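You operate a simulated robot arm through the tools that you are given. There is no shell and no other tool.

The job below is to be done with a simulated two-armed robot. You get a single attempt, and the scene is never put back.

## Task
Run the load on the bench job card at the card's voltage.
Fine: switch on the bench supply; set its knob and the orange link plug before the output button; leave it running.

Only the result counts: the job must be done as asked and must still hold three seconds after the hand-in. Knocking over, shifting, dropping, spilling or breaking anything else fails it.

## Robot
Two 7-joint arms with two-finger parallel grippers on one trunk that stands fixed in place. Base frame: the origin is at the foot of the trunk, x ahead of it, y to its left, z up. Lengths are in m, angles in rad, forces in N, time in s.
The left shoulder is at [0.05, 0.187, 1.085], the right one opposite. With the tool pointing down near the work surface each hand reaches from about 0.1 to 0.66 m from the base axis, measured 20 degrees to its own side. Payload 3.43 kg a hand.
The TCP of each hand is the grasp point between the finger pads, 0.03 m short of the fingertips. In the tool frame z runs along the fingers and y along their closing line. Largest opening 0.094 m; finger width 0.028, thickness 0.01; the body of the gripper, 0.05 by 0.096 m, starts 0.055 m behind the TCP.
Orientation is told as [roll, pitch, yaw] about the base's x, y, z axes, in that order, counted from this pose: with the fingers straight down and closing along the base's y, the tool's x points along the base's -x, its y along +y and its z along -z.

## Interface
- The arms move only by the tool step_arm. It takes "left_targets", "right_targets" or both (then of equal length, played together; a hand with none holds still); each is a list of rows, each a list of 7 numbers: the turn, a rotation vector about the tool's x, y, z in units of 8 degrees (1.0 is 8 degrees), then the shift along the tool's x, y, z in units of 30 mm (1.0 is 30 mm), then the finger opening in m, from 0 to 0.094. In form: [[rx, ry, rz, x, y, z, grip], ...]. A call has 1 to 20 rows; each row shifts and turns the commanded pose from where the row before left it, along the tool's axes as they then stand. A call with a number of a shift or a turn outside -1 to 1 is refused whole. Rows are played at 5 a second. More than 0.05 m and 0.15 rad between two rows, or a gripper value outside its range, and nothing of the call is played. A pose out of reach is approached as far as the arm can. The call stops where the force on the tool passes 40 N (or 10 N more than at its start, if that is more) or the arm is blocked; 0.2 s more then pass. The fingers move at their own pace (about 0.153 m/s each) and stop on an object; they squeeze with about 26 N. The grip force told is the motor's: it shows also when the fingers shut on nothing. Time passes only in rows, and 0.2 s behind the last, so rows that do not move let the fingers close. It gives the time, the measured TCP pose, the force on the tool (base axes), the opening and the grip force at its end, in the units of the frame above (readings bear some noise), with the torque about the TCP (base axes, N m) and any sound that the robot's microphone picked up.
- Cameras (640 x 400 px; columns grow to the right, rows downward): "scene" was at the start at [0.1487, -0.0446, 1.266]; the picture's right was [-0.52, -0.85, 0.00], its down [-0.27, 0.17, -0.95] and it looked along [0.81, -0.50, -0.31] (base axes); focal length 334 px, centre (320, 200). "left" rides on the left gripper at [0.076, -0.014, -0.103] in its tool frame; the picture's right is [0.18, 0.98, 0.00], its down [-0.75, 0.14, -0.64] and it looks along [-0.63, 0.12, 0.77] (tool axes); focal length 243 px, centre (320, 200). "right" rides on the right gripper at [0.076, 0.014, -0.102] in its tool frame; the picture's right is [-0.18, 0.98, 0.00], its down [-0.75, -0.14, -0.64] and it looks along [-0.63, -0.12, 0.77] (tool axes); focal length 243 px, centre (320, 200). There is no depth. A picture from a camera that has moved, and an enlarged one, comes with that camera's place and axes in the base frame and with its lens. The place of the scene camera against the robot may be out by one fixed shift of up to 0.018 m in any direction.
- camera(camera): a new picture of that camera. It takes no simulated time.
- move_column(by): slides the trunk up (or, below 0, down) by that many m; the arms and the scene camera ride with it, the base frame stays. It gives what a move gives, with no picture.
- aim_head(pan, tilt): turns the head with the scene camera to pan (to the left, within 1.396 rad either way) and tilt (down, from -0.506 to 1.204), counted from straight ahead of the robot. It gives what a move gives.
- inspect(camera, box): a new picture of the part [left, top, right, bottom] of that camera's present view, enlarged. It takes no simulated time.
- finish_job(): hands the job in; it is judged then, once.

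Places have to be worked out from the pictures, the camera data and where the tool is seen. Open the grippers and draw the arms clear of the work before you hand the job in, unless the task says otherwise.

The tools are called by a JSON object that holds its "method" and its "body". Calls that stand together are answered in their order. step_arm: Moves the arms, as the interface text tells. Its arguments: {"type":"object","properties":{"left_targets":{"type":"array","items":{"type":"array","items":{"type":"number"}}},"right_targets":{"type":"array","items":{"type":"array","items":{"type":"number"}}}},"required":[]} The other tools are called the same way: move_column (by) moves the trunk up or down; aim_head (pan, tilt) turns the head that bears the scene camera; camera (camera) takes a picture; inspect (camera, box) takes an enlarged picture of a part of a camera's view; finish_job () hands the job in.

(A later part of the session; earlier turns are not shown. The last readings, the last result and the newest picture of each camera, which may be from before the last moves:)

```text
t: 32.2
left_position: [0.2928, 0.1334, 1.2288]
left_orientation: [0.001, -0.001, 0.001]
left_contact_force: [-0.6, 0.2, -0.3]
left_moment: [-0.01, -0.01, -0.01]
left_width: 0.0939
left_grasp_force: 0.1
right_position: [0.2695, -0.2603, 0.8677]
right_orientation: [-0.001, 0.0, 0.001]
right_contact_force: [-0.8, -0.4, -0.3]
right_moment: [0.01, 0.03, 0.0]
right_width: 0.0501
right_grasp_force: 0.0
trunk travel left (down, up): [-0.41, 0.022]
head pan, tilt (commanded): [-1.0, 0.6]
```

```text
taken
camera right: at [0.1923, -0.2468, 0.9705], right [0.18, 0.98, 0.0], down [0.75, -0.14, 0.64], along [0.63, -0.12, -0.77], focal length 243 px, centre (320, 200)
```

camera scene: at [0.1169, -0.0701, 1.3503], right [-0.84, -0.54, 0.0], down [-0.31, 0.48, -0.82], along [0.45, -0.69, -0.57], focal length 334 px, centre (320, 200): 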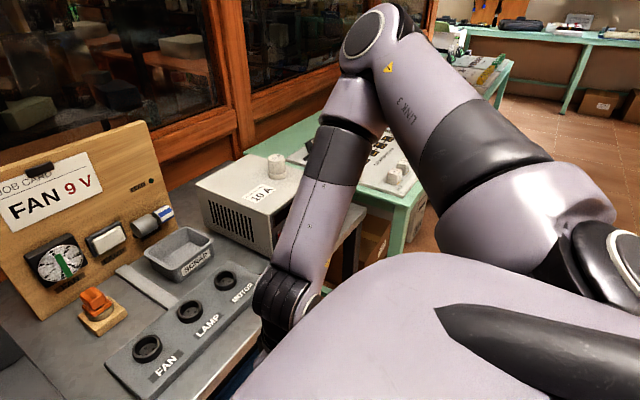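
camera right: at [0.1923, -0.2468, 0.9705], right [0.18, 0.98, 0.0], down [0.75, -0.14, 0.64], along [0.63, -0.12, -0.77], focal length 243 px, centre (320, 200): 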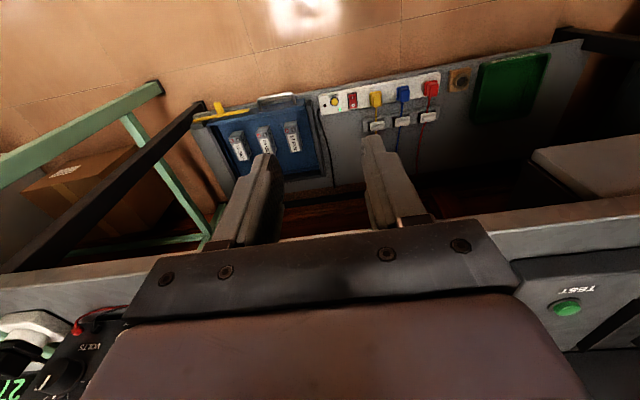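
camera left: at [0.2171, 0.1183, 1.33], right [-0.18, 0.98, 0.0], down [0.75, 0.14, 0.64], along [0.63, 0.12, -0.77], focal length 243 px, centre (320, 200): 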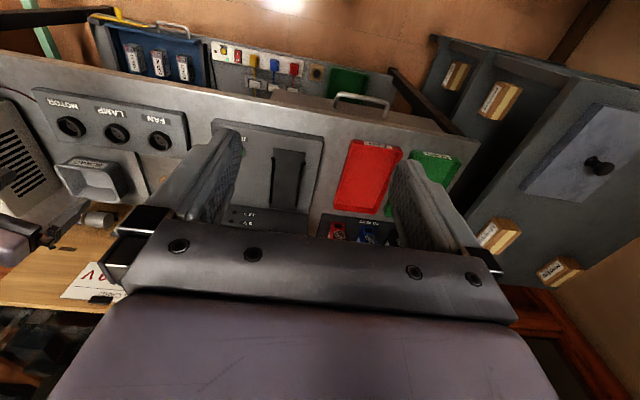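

The elbow is still high above the wrist. I'll keep lowering the hand straight down in front of the bench to force the elbow down.

{"method": "step_arm", "body": {"right_targets": [[0, 0, 0, 0, 0, 1, 0.05], [0, 0, 0, 0, 0, 1, 0.05], [0, 0, 0, 0, 0, 1, 0.05], [0, 0, 0, 0, 0, 1, 0.05], [0, 0, 0, 0, 0, 1, 0.05], [0, 0, 0, 0, 0, 1, 0.05], [0, 0, 0, 0, 0, 1, 0.05], [0, 0, 0, 0, 0, 1, 0.05]]}}

{"method": "camera", "body": {"camera": "scene"}}

{"method": "camera", "body": {"camera": "right"}}

```text
t: 34.0
left_position: [0.2917, 0.1331, 1.2282]
left_orientation: [-0.001, -0.001, -0.001]
left_contact_force: [0.1, -0.8, -0.6]
left_moment: [0.01, -0.01, -0.01]
left_width: 0.094
left_grasp_force: 0.2
right_position: [0.2718, -0.2824, 0.8286]
right_orientation: [0.001, -0.002, 0.003]
right_contact_force: [0.3, -0.4, -0.3]
right_moment: [0.01, 0.02, -0.01]
right_width: 0.0502
right_grasp_force: 0.0
right hand out of reach, approached as far as the arm can: row 2, 3, 4, 5, 6, 7, 8
trunk travel left (down, up): [-0.41, 0.022]
head pan, tilt (commanded): [-1.0, 0.6]
```

```text
taken
camera scene: at [0.117, -0.0701, 1.3503], right [-0.84, -0.54, 0.0], down [-0.31, 0.48, -0.83], along [0.45, -0.69, -0.56], focal length 334 px, centre (320, 200)
```

scene: 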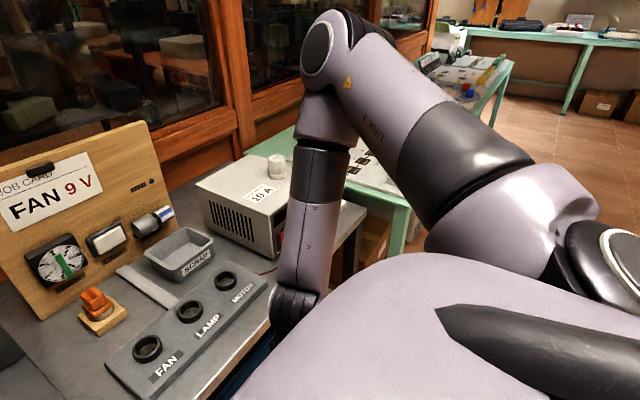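

```text
taken
camera right: at [0.1945, -0.2683, 0.9314], right [0.18, 0.98, 0.0], down [0.75, -0.14, 0.64], along [0.63, -0.12, -0.77], focal length 243 px, centre (320, 200)
```

right: 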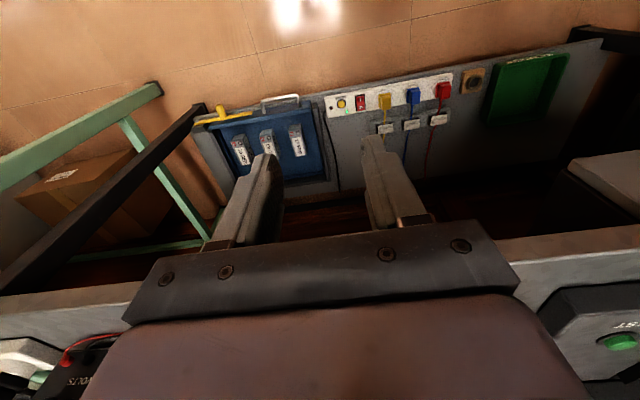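

The hand now won't go lower either: the elbow is pinned near (0.30, -0.40, 1.28). I'll lift back up and return to the starting hand pose, then check the arm's fold there.

{"method": "step_arm", "body": {"right_targets": [[0, 0, 0, 0, 0, -1, 0.05], [0, 0, 0, 0, 0, -1, 0.05], [0, 0, 0, 0, 0, -1, 0.05], [0, 0, 0, 0, 0, -1, 0.05], [0, 0, 0, 0, 0, -1, 0.05], [0, 0, 0, 0, -0.2, -1, 0.05], [0, 0, 0, 0, -0.2, -1, 0.05], [0, 0, 0, 0, -0.2, -1, 0.05], [0, 0, 0, -0.3, -0.4, -1, 0.05], [0, 0, 0, -0.3, -0.4, -1, 0.05], [0, 0, 0, -0.3, -0.4, -1, 0.05], [0, 0, 0, -0.3, -0.4, -1, 0.05], [0, 0, 0, -0.3, 0, -1, 0.05], [0, 0, 0, 0, 0, -0.8, 0.05]]}}

{"method": "camera", "body": {"camera": "scene"}}

```text
t: 37.0
left_position: [0.2926, 0.1326, 1.2286]
left_orientation: [-0.001, -0.001, -0.001]
left_contact_force: [-0.7, 0.8, -0.2]
left_moment: [0.03, 0.0, 0.01]
left_width: 0.0938
left_grasp_force: 0.1
right_position: [0.3158, -0.3481, 1.2434]
right_orientation: [0.002, -0.001, 0.004]
right_contact_force: [0.1, 0.5, -0.8]
right_moment: [0.01, 0.02, -0.01]
right_width: 0.0503
right_grasp_force: 0.1
trunk travel left (down, up): [-0.41, 0.022]
head pan, tilt (commanded): [-1.0, 0.6]
```

```text
taken
camera scene: at [0.1168, -0.07, 1.3503], right [-0.84, -0.54, 0.0], down [-0.31, 0.48, -0.83], along [0.45, -0.69, -0.56], focal length 334 px, centre (320, 200)
```

scene: 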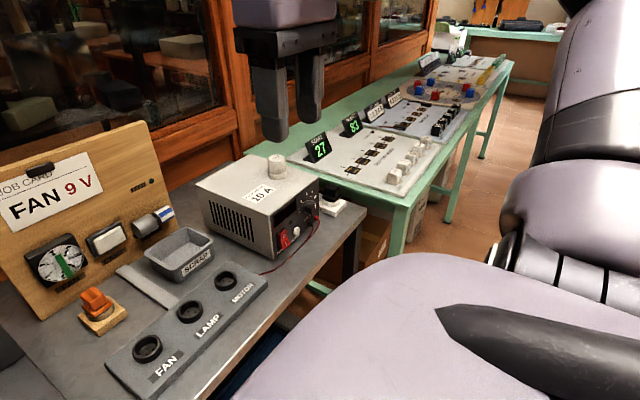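

At the start-like pose the upper arm points up steeply. I'll tilt the head up to see the full arm.

{"method": "aim_head", "body": {"pan": -1.3, "tilt": -0.1}}

{"method": "camera", "body": {"camera": "scene"}}

```text
t: 38.1
left_position: [0.293, 0.1313, 1.2281]
left_orientation: [-0.001, 0.001, 0.001]
left_contact_force: [0.3, 0.3, 0.1]
left_moment: [-0.01, 0.0, -0.01]
left_width: 0.094
left_grasp_force: 0.0
right_position: [0.3157, -0.3489, 1.2425]
right_orientation: [0.0, -0.001, 0.003]
right_contact_force: [0.2, 0.0, 0.2]
right_moment: [-0.01, 0.01, 0.0]
right_width: 0.0498
right_grasp_force: 0.1
trunk travel left (down, up): [-0.41, 0.022]
head pan, tilt (commanded): [-1.3, -0.099]
```

```text
taken
camera scene: at [0.0925, -0.0796, 1.4143], right [-0.96, -0.27, 0.0], down [0.03, -0.09, -1.0], along [0.27, -0.96, 0.1], focal length 334 px, centre (320, 200)
```

scene: 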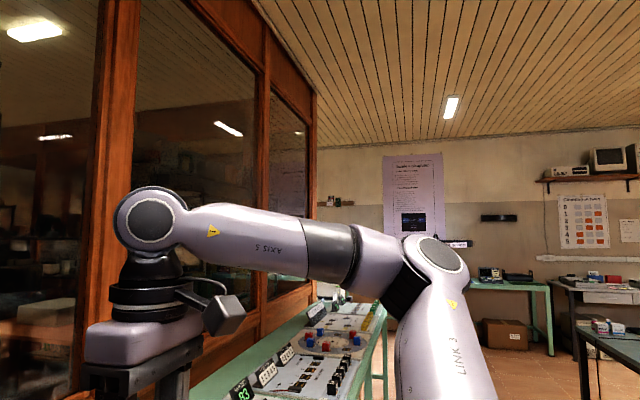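

The elbow points outward and up. I'll test whether the elbow can come inward: shift the left hand further left, then sweep the right hand inward to about y = -0.05.

{"method": "step_arm", "body": {"left_targets": [[0, 0, 0, 0, 1, 0, 0.05], [0, 0, 0, 0, 1, 0, 0.05], [0, 0, 0, 0, 1, 0, 0.05], [0, 0, 0, 0, 1, 0, 0.05], [0, 0, 0, 0, 1, 0, 0.05], [0, 0, 0, 0, 1, 0, 0.05], [0, 0, 0, 0, 1, 0, 0.05], [0, 0, 0, 0, 0, 0, 0.05], [0, 0, 0, 0, 0, 0, 0.05], [0, 0, 0, 0, 0, 0, 0.05]], "right_targets": [[0, 0, 0, 0, 1, 0.3, 0.05], [0, 0, 0, 0, 1, 0.3, 0.05], [0, 0, 0, 0, 1, 0.3, 0.05], [0, 0, 0, 0, 1, 0.3, 0.05], [0, 0, 0, 0, 1, 0.3, 0.05], [0, 0, 0, 0, 1, 0.3, 0.05], [0, 0, 0, 0, 1, 0.3, 0.05], [0, 0, 0, 0, 1, 0.3, 0.05], [0, 0, 0, 0, 1, 0.3, 0.05], [0, 0, 0, 0, 1, 0.3, 0.05]]}}

{"method": "aim_head", "body": {"pan": -1.0, "tilt": 0.2}}

{"method": "camera", "body": {"camera": "scene"}}

```text
t: 40.3
left_position: [0.2918, 0.343, 1.2283]
left_orientation: [-0.002, -0.001, 0.0]
left_contact_force: [-0.3, -0.2, 1.1]
left_moment: [-0.02, 0.01, 0.0]
left_width: 0.0499
left_grasp_force: 0.1
right_position: [0.3167, -0.1184, 1.1731]
right_orientation: [0.002, -0.003, 0.0]
right_contact_force: [0.3, 0.3, 0.4]
right_moment: [0.02, 0.01, 0.0]
right_width: 0.0501
right_grasp_force: 0.1
right hand out of reach, approached as far as the arm can: row 8, 9, 10
trunk travel left (down, up): [-0.41, 0.022]
head pan, tilt (commanded): [-1.3, -0.099]
```

```text
t: 41.1
left_position: [0.2922, 0.342, 1.2286]
left_orientation: [-0.001, 0.0, 0.0]
left_contact_force: [-0.3, 0.8, -0.9]
left_moment: [0.02, 0.0, 0.02]
left_width: 0.05
left_grasp_force: 0.1
right_position: [0.3164, -0.1193, 1.1726]
right_orientation: [0.002, -0.001, 0.002]
right_contact_force: [0.3, 0.2, 0.4]
right_moment: [0.0, -0.05, -0.01]
right_width: 0.05
right_grasp_force: 0.2
trunk travel left (down, up): [-0.41, 0.022]
head pan, tilt (commanded): [-1.0, 0.201]
```

```text
taken
camera scene: at [0.1195, -0.0742, 1.3872], right [-0.84, -0.54, 0.0], down [-0.11, 0.17, -0.98], along [0.53, -0.83, -0.2], focal length 334 px, centre (320, 200)
```

scene: 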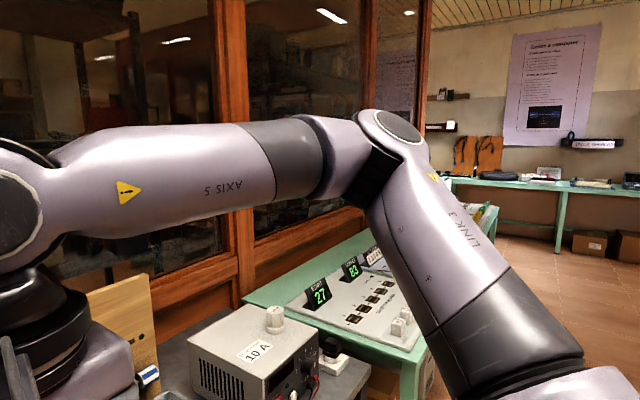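

At this inward stall the elbow is still kept out at y_rel≈-0.22, whereas the left arm started reaching far inward. I'll compare: back the right hand off and bring the left hand inward to see its elbow posture.

{"method": "step_arm", "body": {"right_targets": [[0, 0, 0, 0, -1, 0, 0.05], [0, 0, 0, 0, -1, 0, 0.05], [0, 0, 0, 0, -1, 0, 0.05], [0, 0, 0, 0, -1, 0, 0.05], [0, 0, 0, 0, -1, 0, 0.05], [0, 0, 0, 0, -1, 0, 0.05], [0, 0, 0, 0, -1, 0, 0.05], [0, 0, 0, 0, -1, 0, 0.05], [0, 0, 0, 0, 0, 0, 0.05], [0, 0, 0, 0, 0, 0, 0.05], [0, 0, 0, 0, 0, 0, 0.05], [0, 0, 0, 0, 0, 0, 0.05], [0, 0, 0, 0, 0, 0, 0.05], [0, 0, 0, 0, 0, 0, 0.05], [0, 0, 0, 0, 0, 0, 0.05]], "left_targets": [[0, 0, 0, 0, 0, 0, 0.05], [0, 0, 0, 0, 0, 0, 0.05], [0, 0, 0, -0.3, -1, 0.3, 0.05], [0, 0, 0, -0.3, -1, 0.3, 0.05], [0, 0, 0, -0.3, -1, 0.3, 0.05], [0, 0, 0, -0.3, -1, 0.3, 0.05], [0, 0, 0, -0.3, -1, 0.3, 0.05], [0, 0, 0, -0.3, -1, 0.3, 0.05], [0, 0, 0, -0.3, -1, 0.3, 0.05], [0, 0, 0, -0.3, -1, 0.3, 0.05], [0, 0, 0, -0.3, -1, 0.3, 0.05], [0, 0, 0, -0.3, -1, 0.3, 0.05], [0, 0, 0, -0.3, -1, 0, 0.05], [0, 0, 0, -0.3, -1, 0, 0.05], [0, 0, 0, 0, -1, 0, 0.05]]}}

{"method": "aim_head", "body": {"pan": 1.0, "tilt": 0.2}}

{"method": "camera", "body": {"camera": "scene"}}

```text
t: 44.3
left_position: [0.4, -0.048, 1.1386]
left_orientation: [0.001, -0.001, 0.004]
left_contact_force: [-0.5, 0.9, 0.1]
left_moment: [0.01, 0.02, 0.0]
left_width: 0.0501
left_grasp_force: 0.0
right_position: [0.3167, -0.3588, 1.1739]
right_orientation: [0.001, -0.003, 0.001]
right_contact_force: [-0.1, -0.8, -0.4]
right_moment: [0.01, 0.04, -0.01]
right_width: 0.05
right_grasp_force: 0.0
trunk travel left (down, up): [-0.41, 0.022]
head pan, tilt (commanded): [-1.0, 0.201]
```

```text
t: 46.2
left_position: [0.4017, -0.0472, 1.1385]
left_orientation: [0.0, 0.0, 0.001]
left_contact_force: [0.1, 0.2, 0.2]
left_moment: [0.0, 0.01, 0.01]
left_width: 0.0499
left_grasp_force: 0.0
right_position: [0.3162, -0.3583, 1.1731]
right_orientation: [-0.001, -0.002, 0.0]
right_contact_force: [0.2, -1.3, 0.4]
right_moment: [-0.02, -0.01, -0.01]
right_width: 0.0503
right_grasp_force: 0.0
trunk travel left (down, up): [-0.41, 0.022]
head pan, tilt (commanded): [1.0, 0.201]
```

```text
taken
camera scene: at [0.1196, 0.0827, 1.3871], right [0.84, -0.54, 0.0], down [-0.11, -0.17, -0.98], along [0.53, 0.82, -0.2], focal length 334 px, centre (320, 200)
```

scene: 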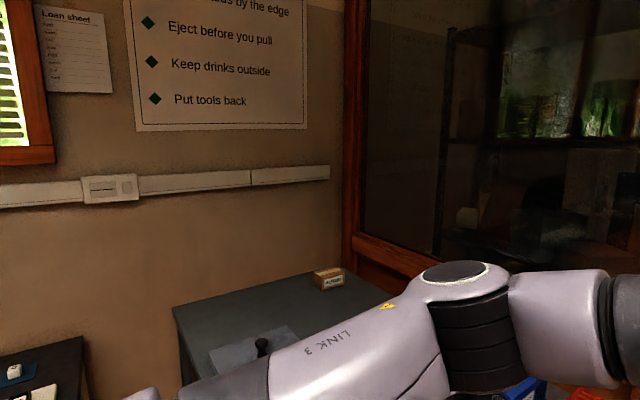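

The left arm passes freely where the right stalls, so the right arm seems folded in a different shoulder branch (its shoulder at a limit). I'll try to refold it: move the right hand out to the robot's free right side, then low and back, watching the elbow; the left hand goes out of the way.

{"method": "step_arm", "body": {"right_targets": [[0, 0, 0, 0.615, -0.896, 0.27, 0.05], [0, 0, 0, 0.615, -0.896, 0.27, 0.05], [0, 0, 0, 0.615, -0.896, 0.27, 0.05], [0, 0, 0, 0.615, -0.896, 0.27, 0.05], [0, 0, 0, 0.615, -0.896, 0.27, 0.05], [0, 0, 0, 0.615, -0.896, 0.27, 0.05], [0, 0, 0, 0.615, -0.896, 0.27, 0.05], [0, 0, 0, 0.615, -0.896, 0.27, 0.05], [0, 0, 0, 0.615, -0.896, 0.27, 0.05]], "left_targets": [[0, 0, 0, 0.3, 1, 0, 0.05], [0, 0, 0, 0.3, 1, 0, 0.05], [0, 0, 0, 0.3, 1, 0, 0.05], [0, 0, 0, 0.3, 1, 0, 0.05], [0, 0, 0, 0.3, 1, 0, 0.05], [0, 0, 0, 0.3, 1, 0, 0.05], [0, 0, 0, 0.3, 1, 0, 0.05], [0, 0, 0, 0.3, 1, 0, 0.05], [0, 0, 0, 0.3, 1, 0, 0.05]]}}

{"method": "aim_head", "body": {"pan": -1.396, "tilt": 0.3}}

{"method": "camera", "body": {"camera": "scene"}}

```text
t: 48.2
left_position: [0.3192, 0.2238, 1.1384]
left_orientation: [0.0, 0.0, 0.001]
left_contact_force: [0.1, 0.2, -0.5]
left_moment: [-0.01, -0.02, 0.0]
left_width: 0.05
left_grasp_force: 0.0
right_position: [0.2073, -0.5164, 1.1249]
right_orientation: [0.002, -0.003, 0.002]
right_contact_force: [0.7, -0.2, -0.6]
right_moment: [-0.02, 0.0, -0.02]
right_width: 0.0499
right_grasp_force: 0.0
right hand out of reach, approached as far as the arm can: row 2, 7, 8, 9
trunk travel left (down, up): [-0.41, 0.022]
head pan, tilt (commanded): [1.0, 0.201]
```

```text
t: 50.4
left_position: [0.32, 0.2222, 1.1386]
left_orientation: [0.001, -0.001, 0.0]
left_contact_force: [-0.6, 0.2, -0.5]
left_moment: [0.0, -0.02, 0.02]
left_width: 0.05
left_grasp_force: 0.0
right_position: [0.2092, -0.5162, 1.1244]
right_orientation: [0.001, 0.001, 0.0]
right_contact_force: [-0.3, -0.3, 0.2]
right_moment: [0.0, -0.01, 0.0]
right_width: 0.0499
right_grasp_force: 0.0
trunk travel left (down, up): [-0.41, 0.022]
head pan, tilt (commanded): [-1.396, 0.3]
```

```text
taken
camera scene: at [0.0855, -0.0876, 1.3778], right [-0.98, -0.17, 0.0], down [-0.05, 0.29, -0.96], along [0.17, -0.94, -0.3], focal length 334 px, centre (320, 200)
```

scene: 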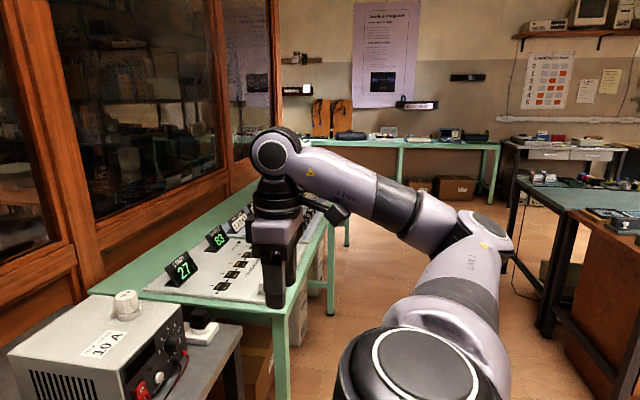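

The elbow has now swung behind the shoulder line (about (-0.05, -0.51, 1.19)), past the lateral pole. From here I'll lower the hand beside the bench (x≈0.2, clear of bench and green table) to see whether the elbow drops.

{"method": "step_arm", "body": {"right_targets": [[0, 0, 0, 0, 0, 1, 0.05], [0, 0, 0, 0, 0, 1, 0.05], [0, 0, 0, 0, 0, 1, 0.05], [0, 0, 0, 0, 0, 1, 0.05], [0, 0, 0, 0, 0, 1, 0.05], [0, 0, 0, 0, 0, 1, 0.05], [0, 0, 0, 0, 0, 1, 0.05], [0, 0, 0, 0, 0, 1, 0.05]]}}

{"method": "camera", "body": {"camera": "scene"}}

```text
t: 52.2
left_position: [0.321, 0.2208, 1.138]
left_orientation: [0.0, 0.0, 0.0]
left_contact_force: [-0.3, -0.2, -0.8]
left_moment: [0.02, 0.01, 0.0]
left_width: 0.05
left_grasp_force: 0.1
right_position: [0.2231, -0.5042, 0.8917]
right_orientation: [0.0, -0.002, 0.001]
right_contact_force: [0.5, -1.0, -0.1]
right_moment: [0.05, -0.01, 0.01]
right_width: 0.0498
right_grasp_force: 0.0
right hand out of reach, approached as far as the arm can: row 2, 4
trunk travel left (down, up): [-0.41, 0.022]
head pan, tilt (commanded): [-1.396, 0.3]
```

```text
taken
camera scene: at [0.0856, -0.0879, 1.3778], right [-0.98, -0.17, 0.0], down [-0.05, 0.29, -0.96], along [0.17, -0.94, -0.3], focal length 334 px, centre (320, 200)
```

scene: 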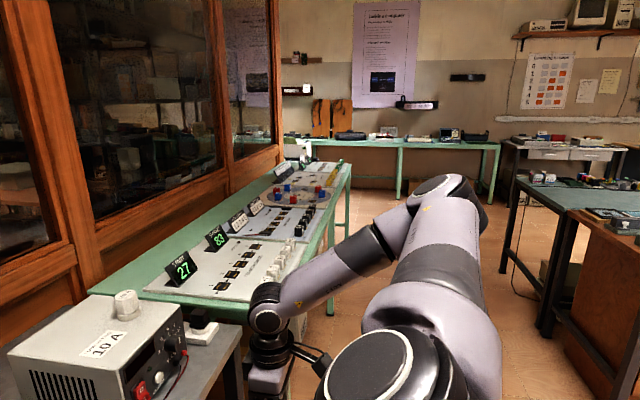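

The elbow passes close to the lateral pole and some rows were only approached but the hand kept going. I'll continue lowering to force the elbow down.

{"method": "step_arm", "body": {"right_targets": [[0, 0, 0, 0, 0, 1, 0.05], [0, 0, 0, 0, 0, 1, 0.05], [0, 0, 0, 0, 0, 1, 0.05], [0, 0, 0, 0, 0, 1, 0.05], [0, 0, 0, 0, 0, 1, 0.05], [0, 0, 0, 0, 0, 1, 0.05], [0, 0, 0, 0, 0, 1, 0.05]]}}

{"method": "camera", "body": {"camera": "scene"}}

```text
t: 53.8
left_position: [0.3198, 0.2227, 1.1396]
left_orientation: [0.001, 0.0, -0.001]
left_contact_force: [0.0, 0.6, -0.1]
left_moment: [0.02, 0.01, 0.01]
left_width: 0.0504
left_grasp_force: 0.1
right_position: [0.2233, -0.5041, 0.6803]
right_orientation: [0.0, -0.001, 0.003]
right_contact_force: [0.4, 0.4, 0.0]
right_moment: [0.02, -0.03, 0.03]
right_width: 0.0499
right_grasp_force: 0.0
trunk travel left (down, up): [-0.41, 0.022]
head pan, tilt (commanded): [-1.396, 0.3]
```

```text
taken
camera scene: at [0.0855, -0.0879, 1.3778], right [-0.98, -0.17, 0.0], down [-0.05, 0.29, -0.96], along [0.17, -0.94, -0.3], focal length 334 px, centre (320, 200)
```

scene: 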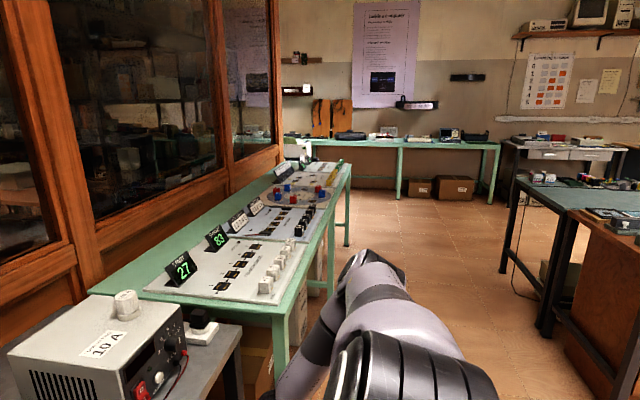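

The elbow has dropped below shoulder height and the shoulder joint has turned. Now I'll bring the hand inward at low height in front of the bench (x≈0.23), so the elbow comes forward-down.

{"method": "step_arm", "body": {"right_targets": [[0, 0, 0, 0, 1, 0, 0.05], [0, 0, 0, 0, 1, 0, 0.05], [0, 0, 0, 0, 1, 0, 0.05], [0, 0, 0, 0, 1, 0, 0.05], [0, 0, 0, 0, 1, 0, 0.05], [0, 0, 0, 0, 1, 0, 0.05], [0, 0, 0, 0, 1, 0, 0.05], [0, 0, 0, 0, 1, 0, 0.05]]}}

{"method": "camera", "body": {"camera": "scene"}}

{"method": "camera", "body": {"camera": "right"}}

```text
t: 55.6
left_position: [0.3201, 0.2235, 1.1377]
left_orientation: [0.0, 0.0, -0.003]
left_contact_force: [1.0, -0.3, -0.1]
left_moment: [-0.04, 0.03, -0.05]
left_width: 0.0501
left_grasp_force: 0.0
right_position: [0.2233, -0.2634, 0.6823]
right_orientation: [0.001, 0.001, 0.002]
right_contact_force: [-0.4, -0.3, 0.4]
right_moment: [-0.01, -0.01, -0.06]
right_width: 0.0501
right_grasp_force: 0.0
trunk travel left (down, up): [-0.41, 0.022]
head pan, tilt (commanded): [-1.396, 0.3]
```

```text
taken
camera scene: at [0.0855, -0.0875, 1.3779], right [-0.98, -0.17, 0.0], down [-0.05, 0.29, -0.96], along [0.17, -0.94, -0.3], focal length 334 px, centre (320, 200)
```

scene: 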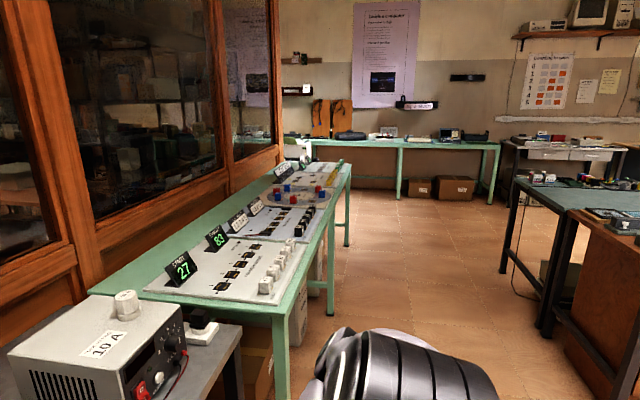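

```text
taken
camera right: at [0.1459, -0.2489, 0.7852], right [0.18, 0.98, 0.0], down [0.75, -0.14, 0.64], along [0.63, -0.12, -0.77], focal length 243 px, centre (320, 200)
```

right: 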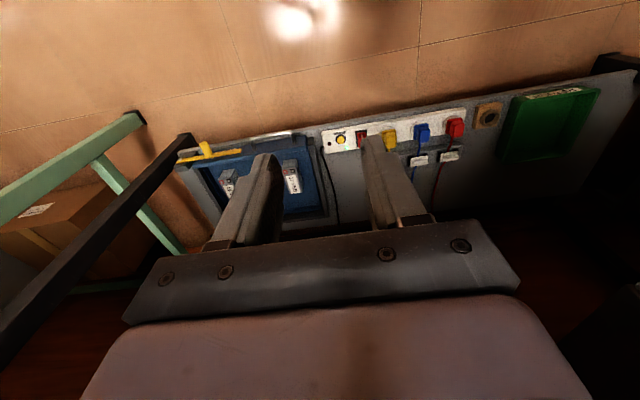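

The arm is now elbow-down. I'll raise the hand straight up in front of the bench to z≈1.0.

{"method": "step_arm", "body": {"right_targets": [[0, 0, 0, 0, 0, -1, 0.05], [0, 0, 0, 0, 0, -1, 0.05], [0, 0, 0, 0, 0, -1, 0.05], [0, 0, 0, 0, 0, -1, 0.05], [0, 0, 0, 0, 0, -1, 0.05], [0, 0, 0, 0, 0, -1, 0.05], [0, 0, 0, 0, 0, -1, 0.05], [0, 0, 0, 0, 0, -1, 0.05], [0, 0, 0, 0, 0, -1, 0.05], [0, 0, 0, 0, 0, -1, 0.05], [0, 0, 0, 0, 0, -1, 0.05]]}}

{"method": "aim_head", "body": {"pan": -0.8, "tilt": 0.6}}

{"method": "camera", "body": {"camera": "scene"}}

```text
t: 58.0
left_position: [0.3211, 0.2225, 1.1375]
left_orientation: [0.0, 0.0, -0.001]
left_contact_force: [0.7, -0.6, -0.7]
left_moment: [-0.01, -0.01, 0.0]
left_width: 0.05
left_grasp_force: 0.0
right_position: [0.2695, -0.2662, 0.9937]
right_orientation: [0.0, 0.002, 0.002]
right_contact_force: [-0.5, 0.7, 0.4]
right_moment: [-0.04, 0.0, 0.0]
right_width: 0.0499
right_grasp_force: 0.0
right hand out of reach, approached as far as the arm can: row 7, 8, 9, 10, 11
trunk travel left (down, up): [-0.41, 0.022]
head pan, tilt (commanded): [-1.396, 0.3]
```

```text
t: 59.0
left_position: [0.3196, 0.2224, 1.1394]
left_orientation: [-0.001, -0.001, 0.002]
left_contact_force: [-0.1, -0.4, 0.1]
left_moment: [-0.01, -0.03, -0.01]
left_width: 0.0499
left_grasp_force: 0.1
right_position: [0.2686, -0.267, 0.9931]
right_orientation: [-0.001, 0.001, 0.002]
right_contact_force: [0.5, -0.1, -1.1]
right_moment: [-0.03, 0.0, -0.03]
right_width: 0.0501
right_grasp_force: 0.0
trunk travel left (down, up): [-0.41, 0.022]
head pan, tilt (commanded): [-0.799, 0.6]
```

```text
taken
camera scene: at [0.1308, -0.0591, 1.3504], right [-0.72, -0.7, 0.0], down [-0.39, 0.41, -0.83], along [0.57, -0.59, -0.56], focal length 334 px, centre (320, 200)
```

scene: 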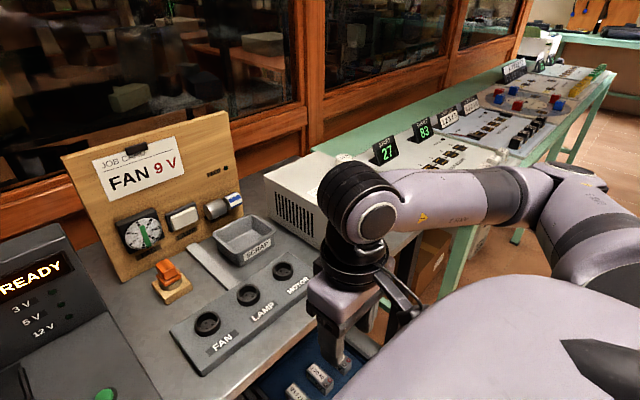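

The elbow is now below the shoulder. I'll extend forward over the bench at z≈0.99 toward the plug and check the reach.

{"method": "step_arm", "body": {"right_targets": [[0, 0, 0, -1, 0.2, 0, 0.094], [0, 0, 0, -1, 0.2, 0, 0.094], [0, 0, 0, -1, 0.2, 0, 0.094], [0, 0, 0, -1, 0.2, 0, 0.094], [0, 0, 0, -1, 0.2, 0, 0.094], [0, 0, 0, -1, 0.2, 0, 0.094], [0, 0, 0, -1, 0.2, 0, 0.094], [0, 0, 0, -1, 0.2, 0, 0.094], [0, 0, 0, -1, 0.2, 0, 0.094], [0, 0, 0, -1, 0.2, 0, 0.094], [0, 0, 0, -1, 0.2, 0, 0.094]]}}

{"method": "camera", "body": {"camera": "scene"}}

{"method": "camera", "body": {"camera": "right"}}

```text
t: 61.4
left_position: [0.3198, 0.2234, 1.1382]
left_orientation: [0.0, 0.0, 0.001]
left_contact_force: [-0.1, -0.1, 0.0]
left_moment: [-0.01, 0.04, 0.01]
left_width: 0.0499
left_grasp_force: 0.1
right_position: [0.5991, -0.2005, 0.9949]
right_orientation: [0.002, -0.003, 0.004]
right_contact_force: [0.3, 0.0, 0.5]
right_moment: [0.04, 0.02, -0.03]
right_width: 0.0941
right_grasp_force: 0.1
trunk travel left (down, up): [-0.41, 0.022]
head pan, tilt (commanded): [-0.799, 0.6]
```

```text
taken
camera scene: at [0.131, -0.0586, 1.3503], right [-0.72, -0.7, 0.0], down [-0.39, 0.4, -0.83], along [0.58, -0.59, -0.56], focal length 334 px, centre (320, 200)
```

scene: 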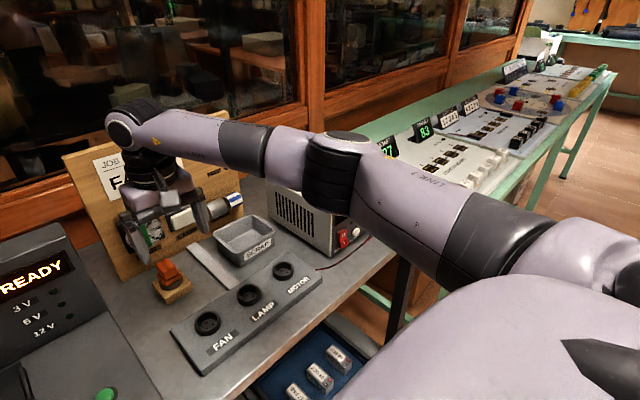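

```text
taken
camera right: at [0.5219, -0.1861, 1.0974], right [0.18, 0.98, 0.0], down [0.75, -0.14, 0.64], along [0.63, -0.12, -0.77], focal length 243 px, centre (320, 200)
```

right: 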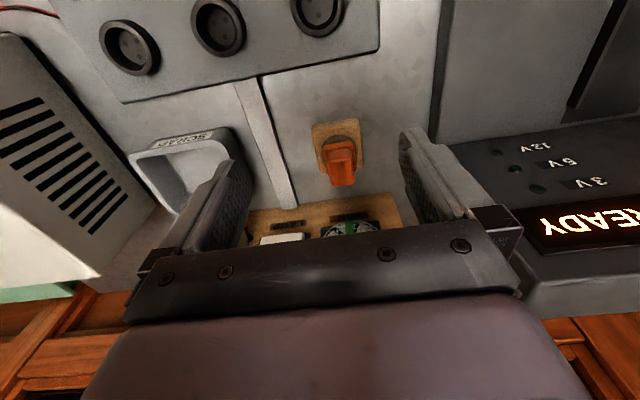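

Refolding worked: the hand reached (0.599, -0.20, 0.995) straight down. Now a zoomed look at the plug to refine its pose.

{"method": "inspect", "body": {"camera": "right", "box": [290, 100, 390, 200]}}

```text
4.00 times, centred on (340, 150) of right
camera zoom: at [0.5219, -0.1861, 1.0974], right [0.18, 0.98, 0.0], down [0.75, -0.14, 0.64], along [0.63, -0.12, -0.77], focal length 970 px, centre (240, 400)
```

zoom: 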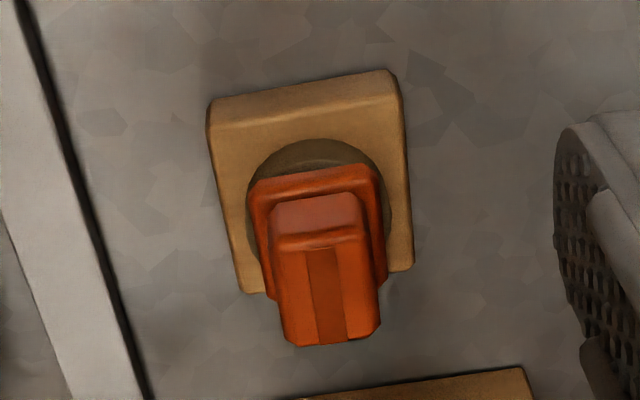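

The plug block centre is (0.669, -0.191), top ≈0.879, flange top ≈0.857. To have reach margin I'll raise the hand, lower the trunk 0.10, and tilt the tool 15° forward.

{"method": "step_arm", "body": {"right_targets": [[0, 0, 0, 0, 0, -0.9, 0.094], [0, 0, 0, 0, 0, -0.9, 0.094], [0, 0, 0, 0, 0, -0.9, 0.094]]}}

{"method": "move_column", "body": {"by": -0.1}}

{"method": "step_arm", "body": {"right_targets": [[0, -0.9375, 0, 0, 0, 0, 0.094], [0, -0.9375, 0, 0, 0, 0, 0.094], [0, 0, 0, 0, 0, 0, 0.094]]}}

{"method": "camera", "body": {"camera": "right"}}

```text
t: 62.2
left_position: [0.3203, 0.2221, 1.1382]
left_orientation: [0.0, -0.001, 0.0]
left_contact_force: [0.3, 0.4, 0.2]
left_moment: [-0.01, -0.03, -0.01]
left_width: 0.0501
left_grasp_force: 0.1
right_position: [0.5982, -0.2008, 1.0756]
right_orientation: [0.003, -0.002, 0.003]
right_contact_force: [-0.5, 0.6, -0.6]
right_moment: [0.01, -0.03, 0.04]
right_width: 0.0941
right_grasp_force: 0.1
trunk travel left (down, up): [-0.41, 0.022]
head pan, tilt (commanded): [-0.799, 0.6]
```

```text
t: 63.5
left_position: [0.3194, 0.223, 1.0387]
left_orientation: [-0.002, -0.001, 0.002]
left_contact_force: [-0.6, 0.1, -1.0]
left_moment: [-0.03, 0.01, -0.03]
left_width: 0.05
left_grasp_force: 0.0
right_position: [0.5978, -0.201, 0.9756]
right_orientation: [0.001, -0.002, 0.001]
right_contact_force: [-0.6, 0.1, 0.2]
right_moment: [0.0, -0.01, 0.03]
right_width: 0.094
right_grasp_force: 0.1
trunk travel left (down, up): [-0.31, 0.122]
head pan, tilt (commanded): [-0.799, 0.6]
```

```text
t: 64.3
left_position: [0.3203, 0.2224, 1.0374]
left_orientation: [0.0, 0.0, 0.001]
left_contact_force: [-0.5, -0.3, -0.4]
left_moment: [-0.01, 0.02, 0.06]
left_width: 0.05
left_grasp_force: 0.0
right_position: [0.5987, -0.2007, 0.9757]
right_orientation: [0.002, -0.263, 0.0]
right_contact_force: [0.2, 0.5, -0.7]
right_moment: [-0.02, -0.03, 0.03]
right_width: 0.094
right_grasp_force: 0.0
trunk travel left (down, up): [-0.31, 0.122]
head pan, tilt (commanded): [-0.799, 0.6]
```

```text
taken
camera right: at [0.4977, -0.1867, 1.0545], right [0.18, 0.98, 0.05], down [0.56, -0.14, 0.82], along [0.81, -0.12, -0.58], focal length 243 px, centre (320, 200)
```

right: 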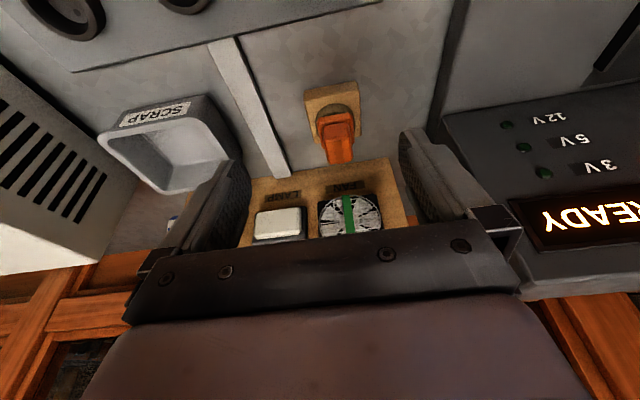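

Pose is good with 15° tilt. I'll move to just above the plug, fingers straddling it in y at z≈0.925.

{"method": "step_arm", "body": {"right_targets": [[0, 0, 0, -0.541, 0.109, 0.729, 0.094], [0, 0, 0, -0.541, 0.109, 0.729, 0.094], [0, 0, 0, -0.541, 0.109, 0.729, 0.094], [0, 0, 0, 0, 0, 0, 0.094]]}}

{"method": "camera", "body": {"camera": "right"}}

{"method": "inspect", "body": {"camera": "right", "box": [240, 90, 400, 210]}}

{"method": "camera", "body": {"camera": "scene"}}

```text
t: 65.3
left_position: [0.3198, 0.2221, 1.0386]
left_orientation: [0.0, -0.001, -0.001]
left_contact_force: [-1.0, 0.9, 0.1]
left_moment: [0.0, 0.01, -0.01]
left_width: 0.0499
left_grasp_force: 0.0
right_position: [0.6638, -0.1915, 0.9247]
right_orientation: [0.0, -0.262, 0.0]
right_contact_force: [-0.2, 0.5, 0.4]
right_moment: [0.03, 0.03, 0.02]
right_width: 0.0941
right_grasp_force: 0.0
trunk travel left (down, up): [-0.31, 0.122]
head pan, tilt (commanded): [-0.799, 0.6]
```

```text
taken
camera right: at [0.5622, -0.1766, 1.0036], right [0.18, 0.98, 0.05], down [0.56, -0.14, 0.82], along [0.81, -0.12, -0.58], focal length 243 px, centre (320, 200)
```

right: 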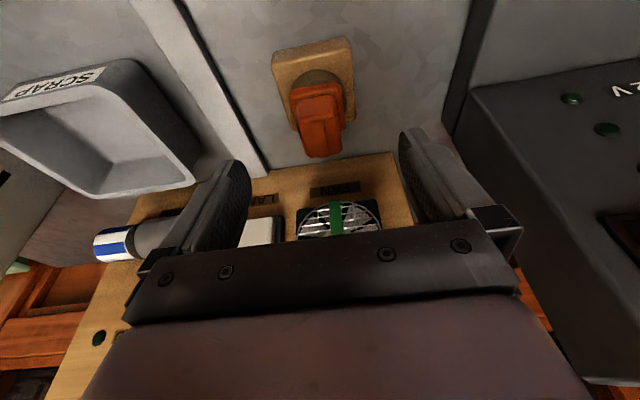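

```text
3.33 times, centred on (320, 150) of right
camera zoom: at [0.5622, -0.1766, 1.0036], right [0.18, 0.98, 0.05], down [0.56, -0.14, 0.82], along [0.81, -0.12, -0.58], focal length 809 px, centre (320, 367)
```

zoom: 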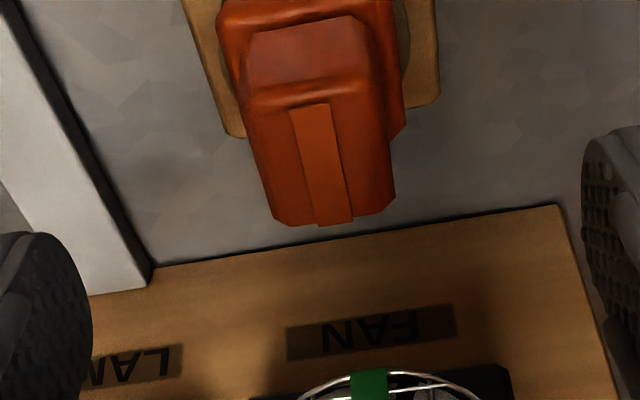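

```text
taken
camera scene: at [0.1309, -0.059, 1.2503], right [-0.72, -0.7, 0.0], down [-0.39, 0.41, -0.83], along [0.58, -0.59, -0.56], focal length 334 px, centre (320, 200)
```

scene: 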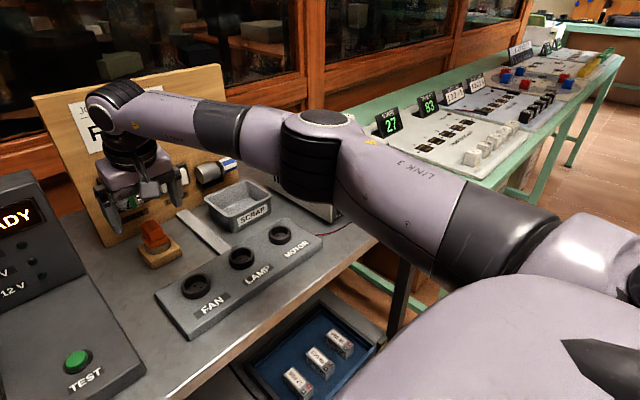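

Refined plug block centre: (0.667, -0.190), flange top ≈0.858. I'll descend so the fingertips end just above the flange (TCP z≈0.895).

{"method": "step_arm", "body": {"right_targets": [[0, 0, 0, 0.18, 0.025, 0.465, 0.094], [0, 0, 0, 0.18, 0.025, 0.465, 0.094], [0, 0, 0, 0, 0, 0, 0.094]]}}

{"method": "camera", "body": {"camera": "right"}}

{"method": "inspect", "body": {"camera": "scene", "box": [60, 130, 220, 290]}}

```text
t: 66.1
left_position: [0.319, 0.2223, 1.0385]
left_orientation: [0.0, 0.0, -0.001]
left_contact_force: [0.5, 0.1, -0.1]
left_moment: [0.0, 0.0, 0.01]
left_width: 0.05
left_grasp_force: 0.1
right_position: [0.6605, -0.1898, 0.8942]
right_orientation: [0.0, -0.264, 0.002]
right_contact_force: [-0.4, -0.5, 0.1]
right_moment: [-0.01, 0.0, -0.01]
right_width: 0.094
right_grasp_force: 0.0
trunk travel left (down, up): [-0.31, 0.122]
head pan, tilt (commanded): [-0.799, 0.6]
```

```text
taken
camera right: at [0.5592, -0.1751, 0.974], right [0.18, 0.98, 0.05], down [0.56, -0.14, 0.82], along [0.81, -0.12, -0.58], focal length 243 px, centre (320, 200)
```

right: 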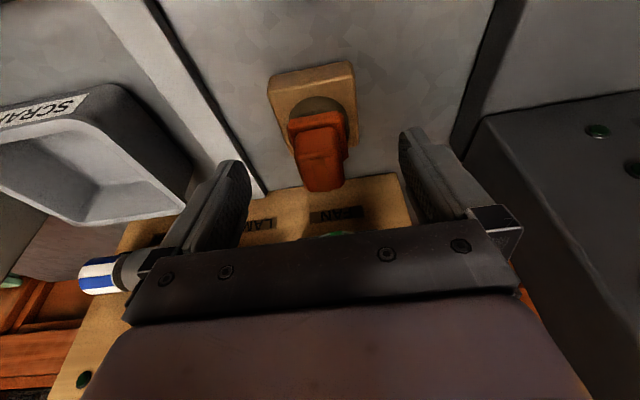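

```text
2.50 times, centred on (140, 210) of scene
camera zoom: at [0.1308, -0.059, 1.2503], right [-0.72, -0.7, 0.0], down [-0.39, 0.41, -0.83], along [0.58, -0.59, -0.56], focal length 836 px, centre (770, 175)
```

zoom: 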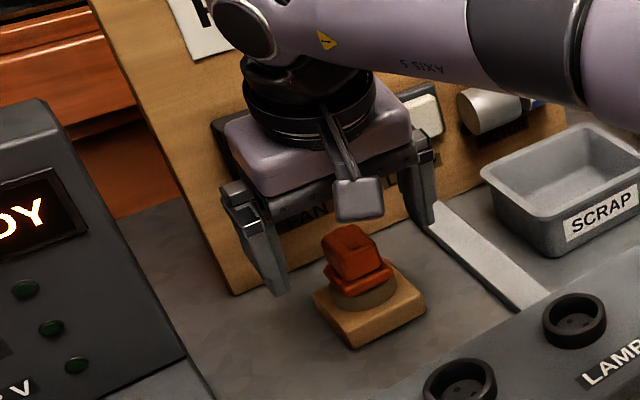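

The block sits centred between the fingers. I'll close the gripper on it.

{"method": "step_arm", "body": {"right_targets": [[0, 0, 0, 0, 0, 0, 0.04], [0, 0, 0, 0, 0, 0, 0.03], [0, 0, 0, 0, 0, 0, 0.015], [0, 0, 0, 0, 0, 0, 0.01], [0, 0, 0, 0, 0, 0, 0.01]]}}

{"method": "camera", "body": {"camera": "right"}}

{"method": "inspect", "body": {"camera": "scene", "box": [60, 130, 220, 290]}}

```text
t: 67.3
left_position: [0.3205, 0.2228, 1.0384]
left_orientation: [0.0, 0.001, -0.001]
left_contact_force: [-0.5, -0.7, -0.6]
left_moment: [0.02, -0.01, 0.01]
left_width: 0.05
left_grasp_force: 0.0
right_position: [0.6605, -0.1895, 0.8959]
right_orientation: [-0.001, -0.262, 0.002]
right_contact_force: [-0.1, -0.2, 0.1]
right_moment: [-0.04, 0.0, -0.03]
right_width: 0.0271
right_grasp_force: 25.8
trunk travel left (down, up): [-0.31, 0.122]
head pan, tilt (commanded): [-0.799, 0.6]
```

```text
taken
camera right: at [0.5592, -0.1752, 0.9741], right [0.18, 0.98, 0.05], down [0.56, -0.14, 0.82], along [0.81, -0.12, -0.58], focal length 243 px, centre (320, 200)
```

right: 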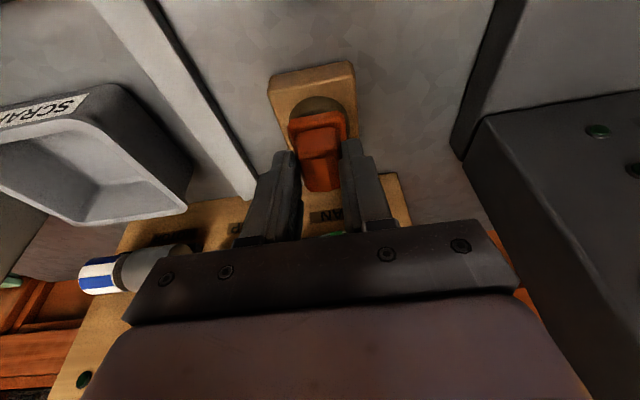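

```text
2.50 times, centred on (140, 210) of scene
camera zoom: at [0.1308, -0.0591, 1.2503], right [-0.72, -0.7, 0.0], down [-0.39, 0.41, -0.83], along [0.58, -0.59, -0.56], focal length 836 px, centre (770, 175)
```

zoom: 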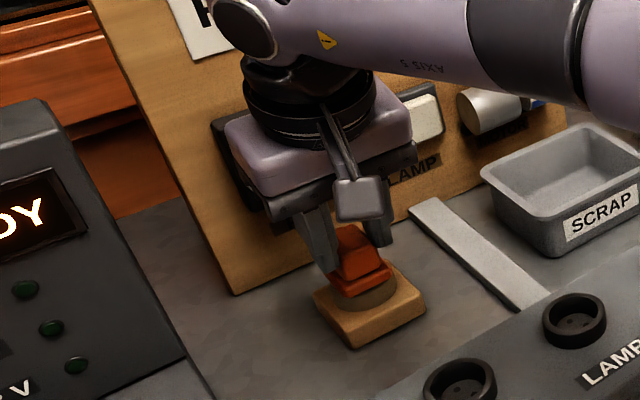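

The block is gripped at 27 mm with 26 N. Now I'll pull straight up a few centimetres.

{"method": "step_arm", "body": {"right_targets": [[0, 0, 0, -0.0863, 0, -0.322, 0.01], [0, 0, 0, -0.0863, 0, -0.322, 0.01], [0, 0, 0, -0.0863, 0, -0.322, 0.01], [0, 0, 0, -0.0863, 0, -0.322, 0.01]]}}

{"method": "camera", "body": {"camera": "right"}}

{"method": "inspect", "body": {"camera": "scene", "box": [60, 130, 220, 290]}}

```text
t: 68.3
left_position: [0.3203, 0.2222, 1.0378]
left_orientation: [0.0, 0.0, 0.002]
left_contact_force: [0.2, 0.8, 0.2]
left_moment: [0.02, 0.02, 0.0]
left_width: 0.05
left_grasp_force: 0.0
right_position: [0.6598, -0.1899, 0.9349]
right_orientation: [-0.001, -0.262, 0.002]
right_contact_force: [0.2, 0.5, 0.5]
right_moment: [-0.01, 0.03, -0.01]
right_width: 0.0099
right_grasp_force: 0.0
trunk travel left (down, up): [-0.31, 0.122]
head pan, tilt (commanded): [-0.799, 0.6]
```

```text
taken
camera right: at [0.5584, -0.1753, 1.0146], right [0.18, 0.98, 0.05], down [0.56, -0.14, 0.82], along [0.81, -0.12, -0.58], focal length 243 px, centre (320, 200)
```

right: 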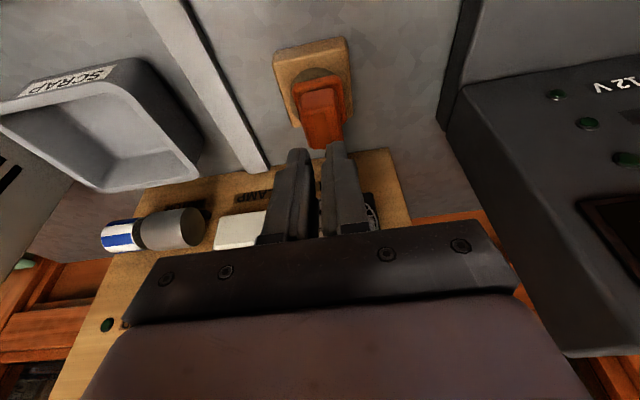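

```text
2.50 times, centred on (140, 210) of scene
camera zoom: at [0.1308, -0.059, 1.2503], right [-0.72, -0.7, 0.0], down [-0.39, 0.41, -0.83], along [0.58, -0.59, -0.56], focal length 836 px, centre (770, 175)
```

zoom: 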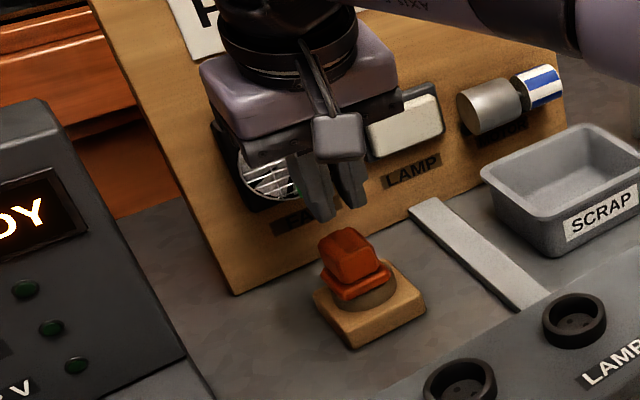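

The fingers slipped off; the plug stayed in its holder. I'll zoom in to check whether it moved, then retry with a deeper, un-tilted grip and a slow pull.

{"method": "inspect", "body": {"camera": "right", "box": [250, 30, 390, 160]}}

{"method": "inspect", "body": {"camera": "scene", "box": [120, 200, 200, 280]}}

```text
3.08 times, centred on (320, 95) of right
camera zoom: at [0.5584, -0.1753, 1.0146], right [0.18, 0.98, 0.05], down [0.56, -0.14, 0.82], along [0.81, -0.12, -0.58], focal length 746 px, centre (320, 523)
```

zoom: 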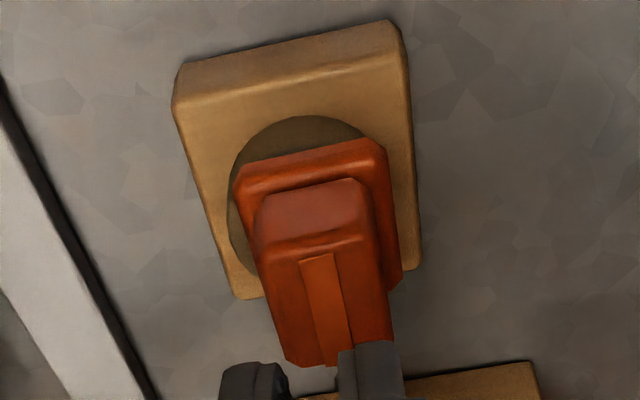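

```text
5.00 times, centred on (160, 240) of scene
camera zoom: at [0.1308, -0.059, 1.2503], right [-0.72, -0.7, 0.0], down [-0.39, 0.41, -0.83], along [0.58, -0.59, -0.56], focal length 1671 px, centre (1120, 0)
```

zoom: 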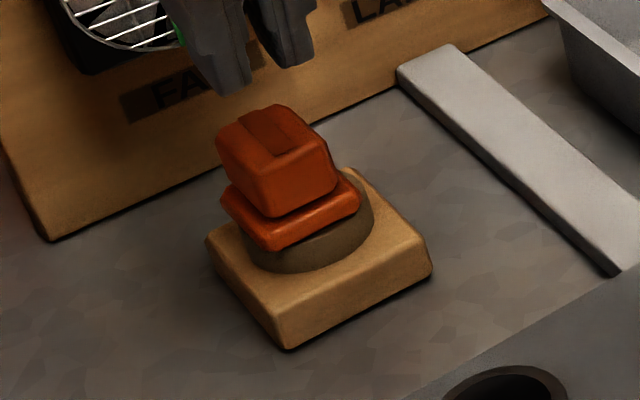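

The plug is unmoved: block spans z≈0.855–0.878, so I had only ~10–15 mm of pad on it. I'll reduce the tilt to 7.5°, open, and go ~6 mm deeper, watching for contact with the flange.

{"method": "step_arm", "body": {"right_targets": [[0, 0.9375, 0, 0, 0, 0, 0.06], [0, 0, 0, 0, 0, 0, 0.06], [0, 0, 0, 0.02, 0, 0.5, 0.06], [0, 0, 0, 0.02, 0, 0.5, 0.06], [0, 0, 0, 0.02, 0, 0.3, 0.06], [0, 0, 0, 0.01, 0, 0.15, 0.06], [0, 0, 0, 0, 0, 0.1, 0.06], [0, 0, 0, 0, 0, 0, 0.06]]}}

{"method": "inspect", "body": {"camera": "right", "box": [220, 60, 420, 210]}}

{"method": "inspect", "body": {"camera": "scene", "box": [100, 180, 210, 280]}}

```text
t: 70.1
left_position: [0.3202, 0.2215, 1.0387]
left_orientation: [0.001, 0.0, 0.0]
left_contact_force: [-0.3, 0.5, -0.2]
left_moment: [-0.04, 0.0, -0.02]
left_width: 0.0499
left_grasp_force: 0.0
right_position: [0.6582, -0.1891, 0.888]
right_orientation: [0.0, -0.133, 0.001]
right_contact_force: [0.6, -0.2, 0.2]
right_moment: [0.02, 0.0, 0.03]
right_width: 0.0599
right_grasp_force: 0.0
right hand out of reach, approached as far as the arm can: row 4
trunk travel left (down, up): [-0.31, 0.122]
head pan, tilt (commanded): [-0.799, 0.6]
```

```text
2.67 times, centred on (320, 135) of right
camera zoom: at [0.5684, -0.1757, 0.9798], right [0.18, 0.98, 0.02], down [0.66, -0.14, 0.74], along [0.73, -0.12, -0.68], focal length 647 px, centre (320, 373)
```

zoom: 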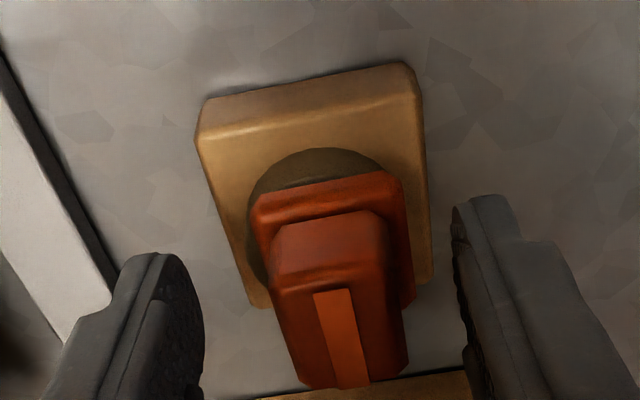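

```text
4.00 times, centred on (155, 230) of scene
camera zoom: at [0.1308, -0.0591, 1.2503], right [-0.72, -0.7, 0.0], down [-0.39, 0.41, -0.83], along [0.58, -0.59, -0.56], focal length 1337 px, centre (980, 80)
```

zoom: 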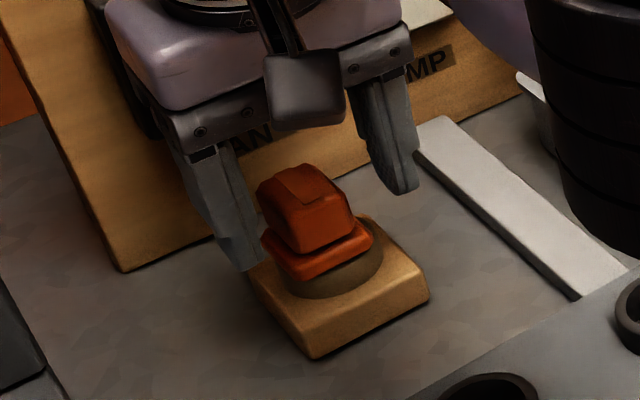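

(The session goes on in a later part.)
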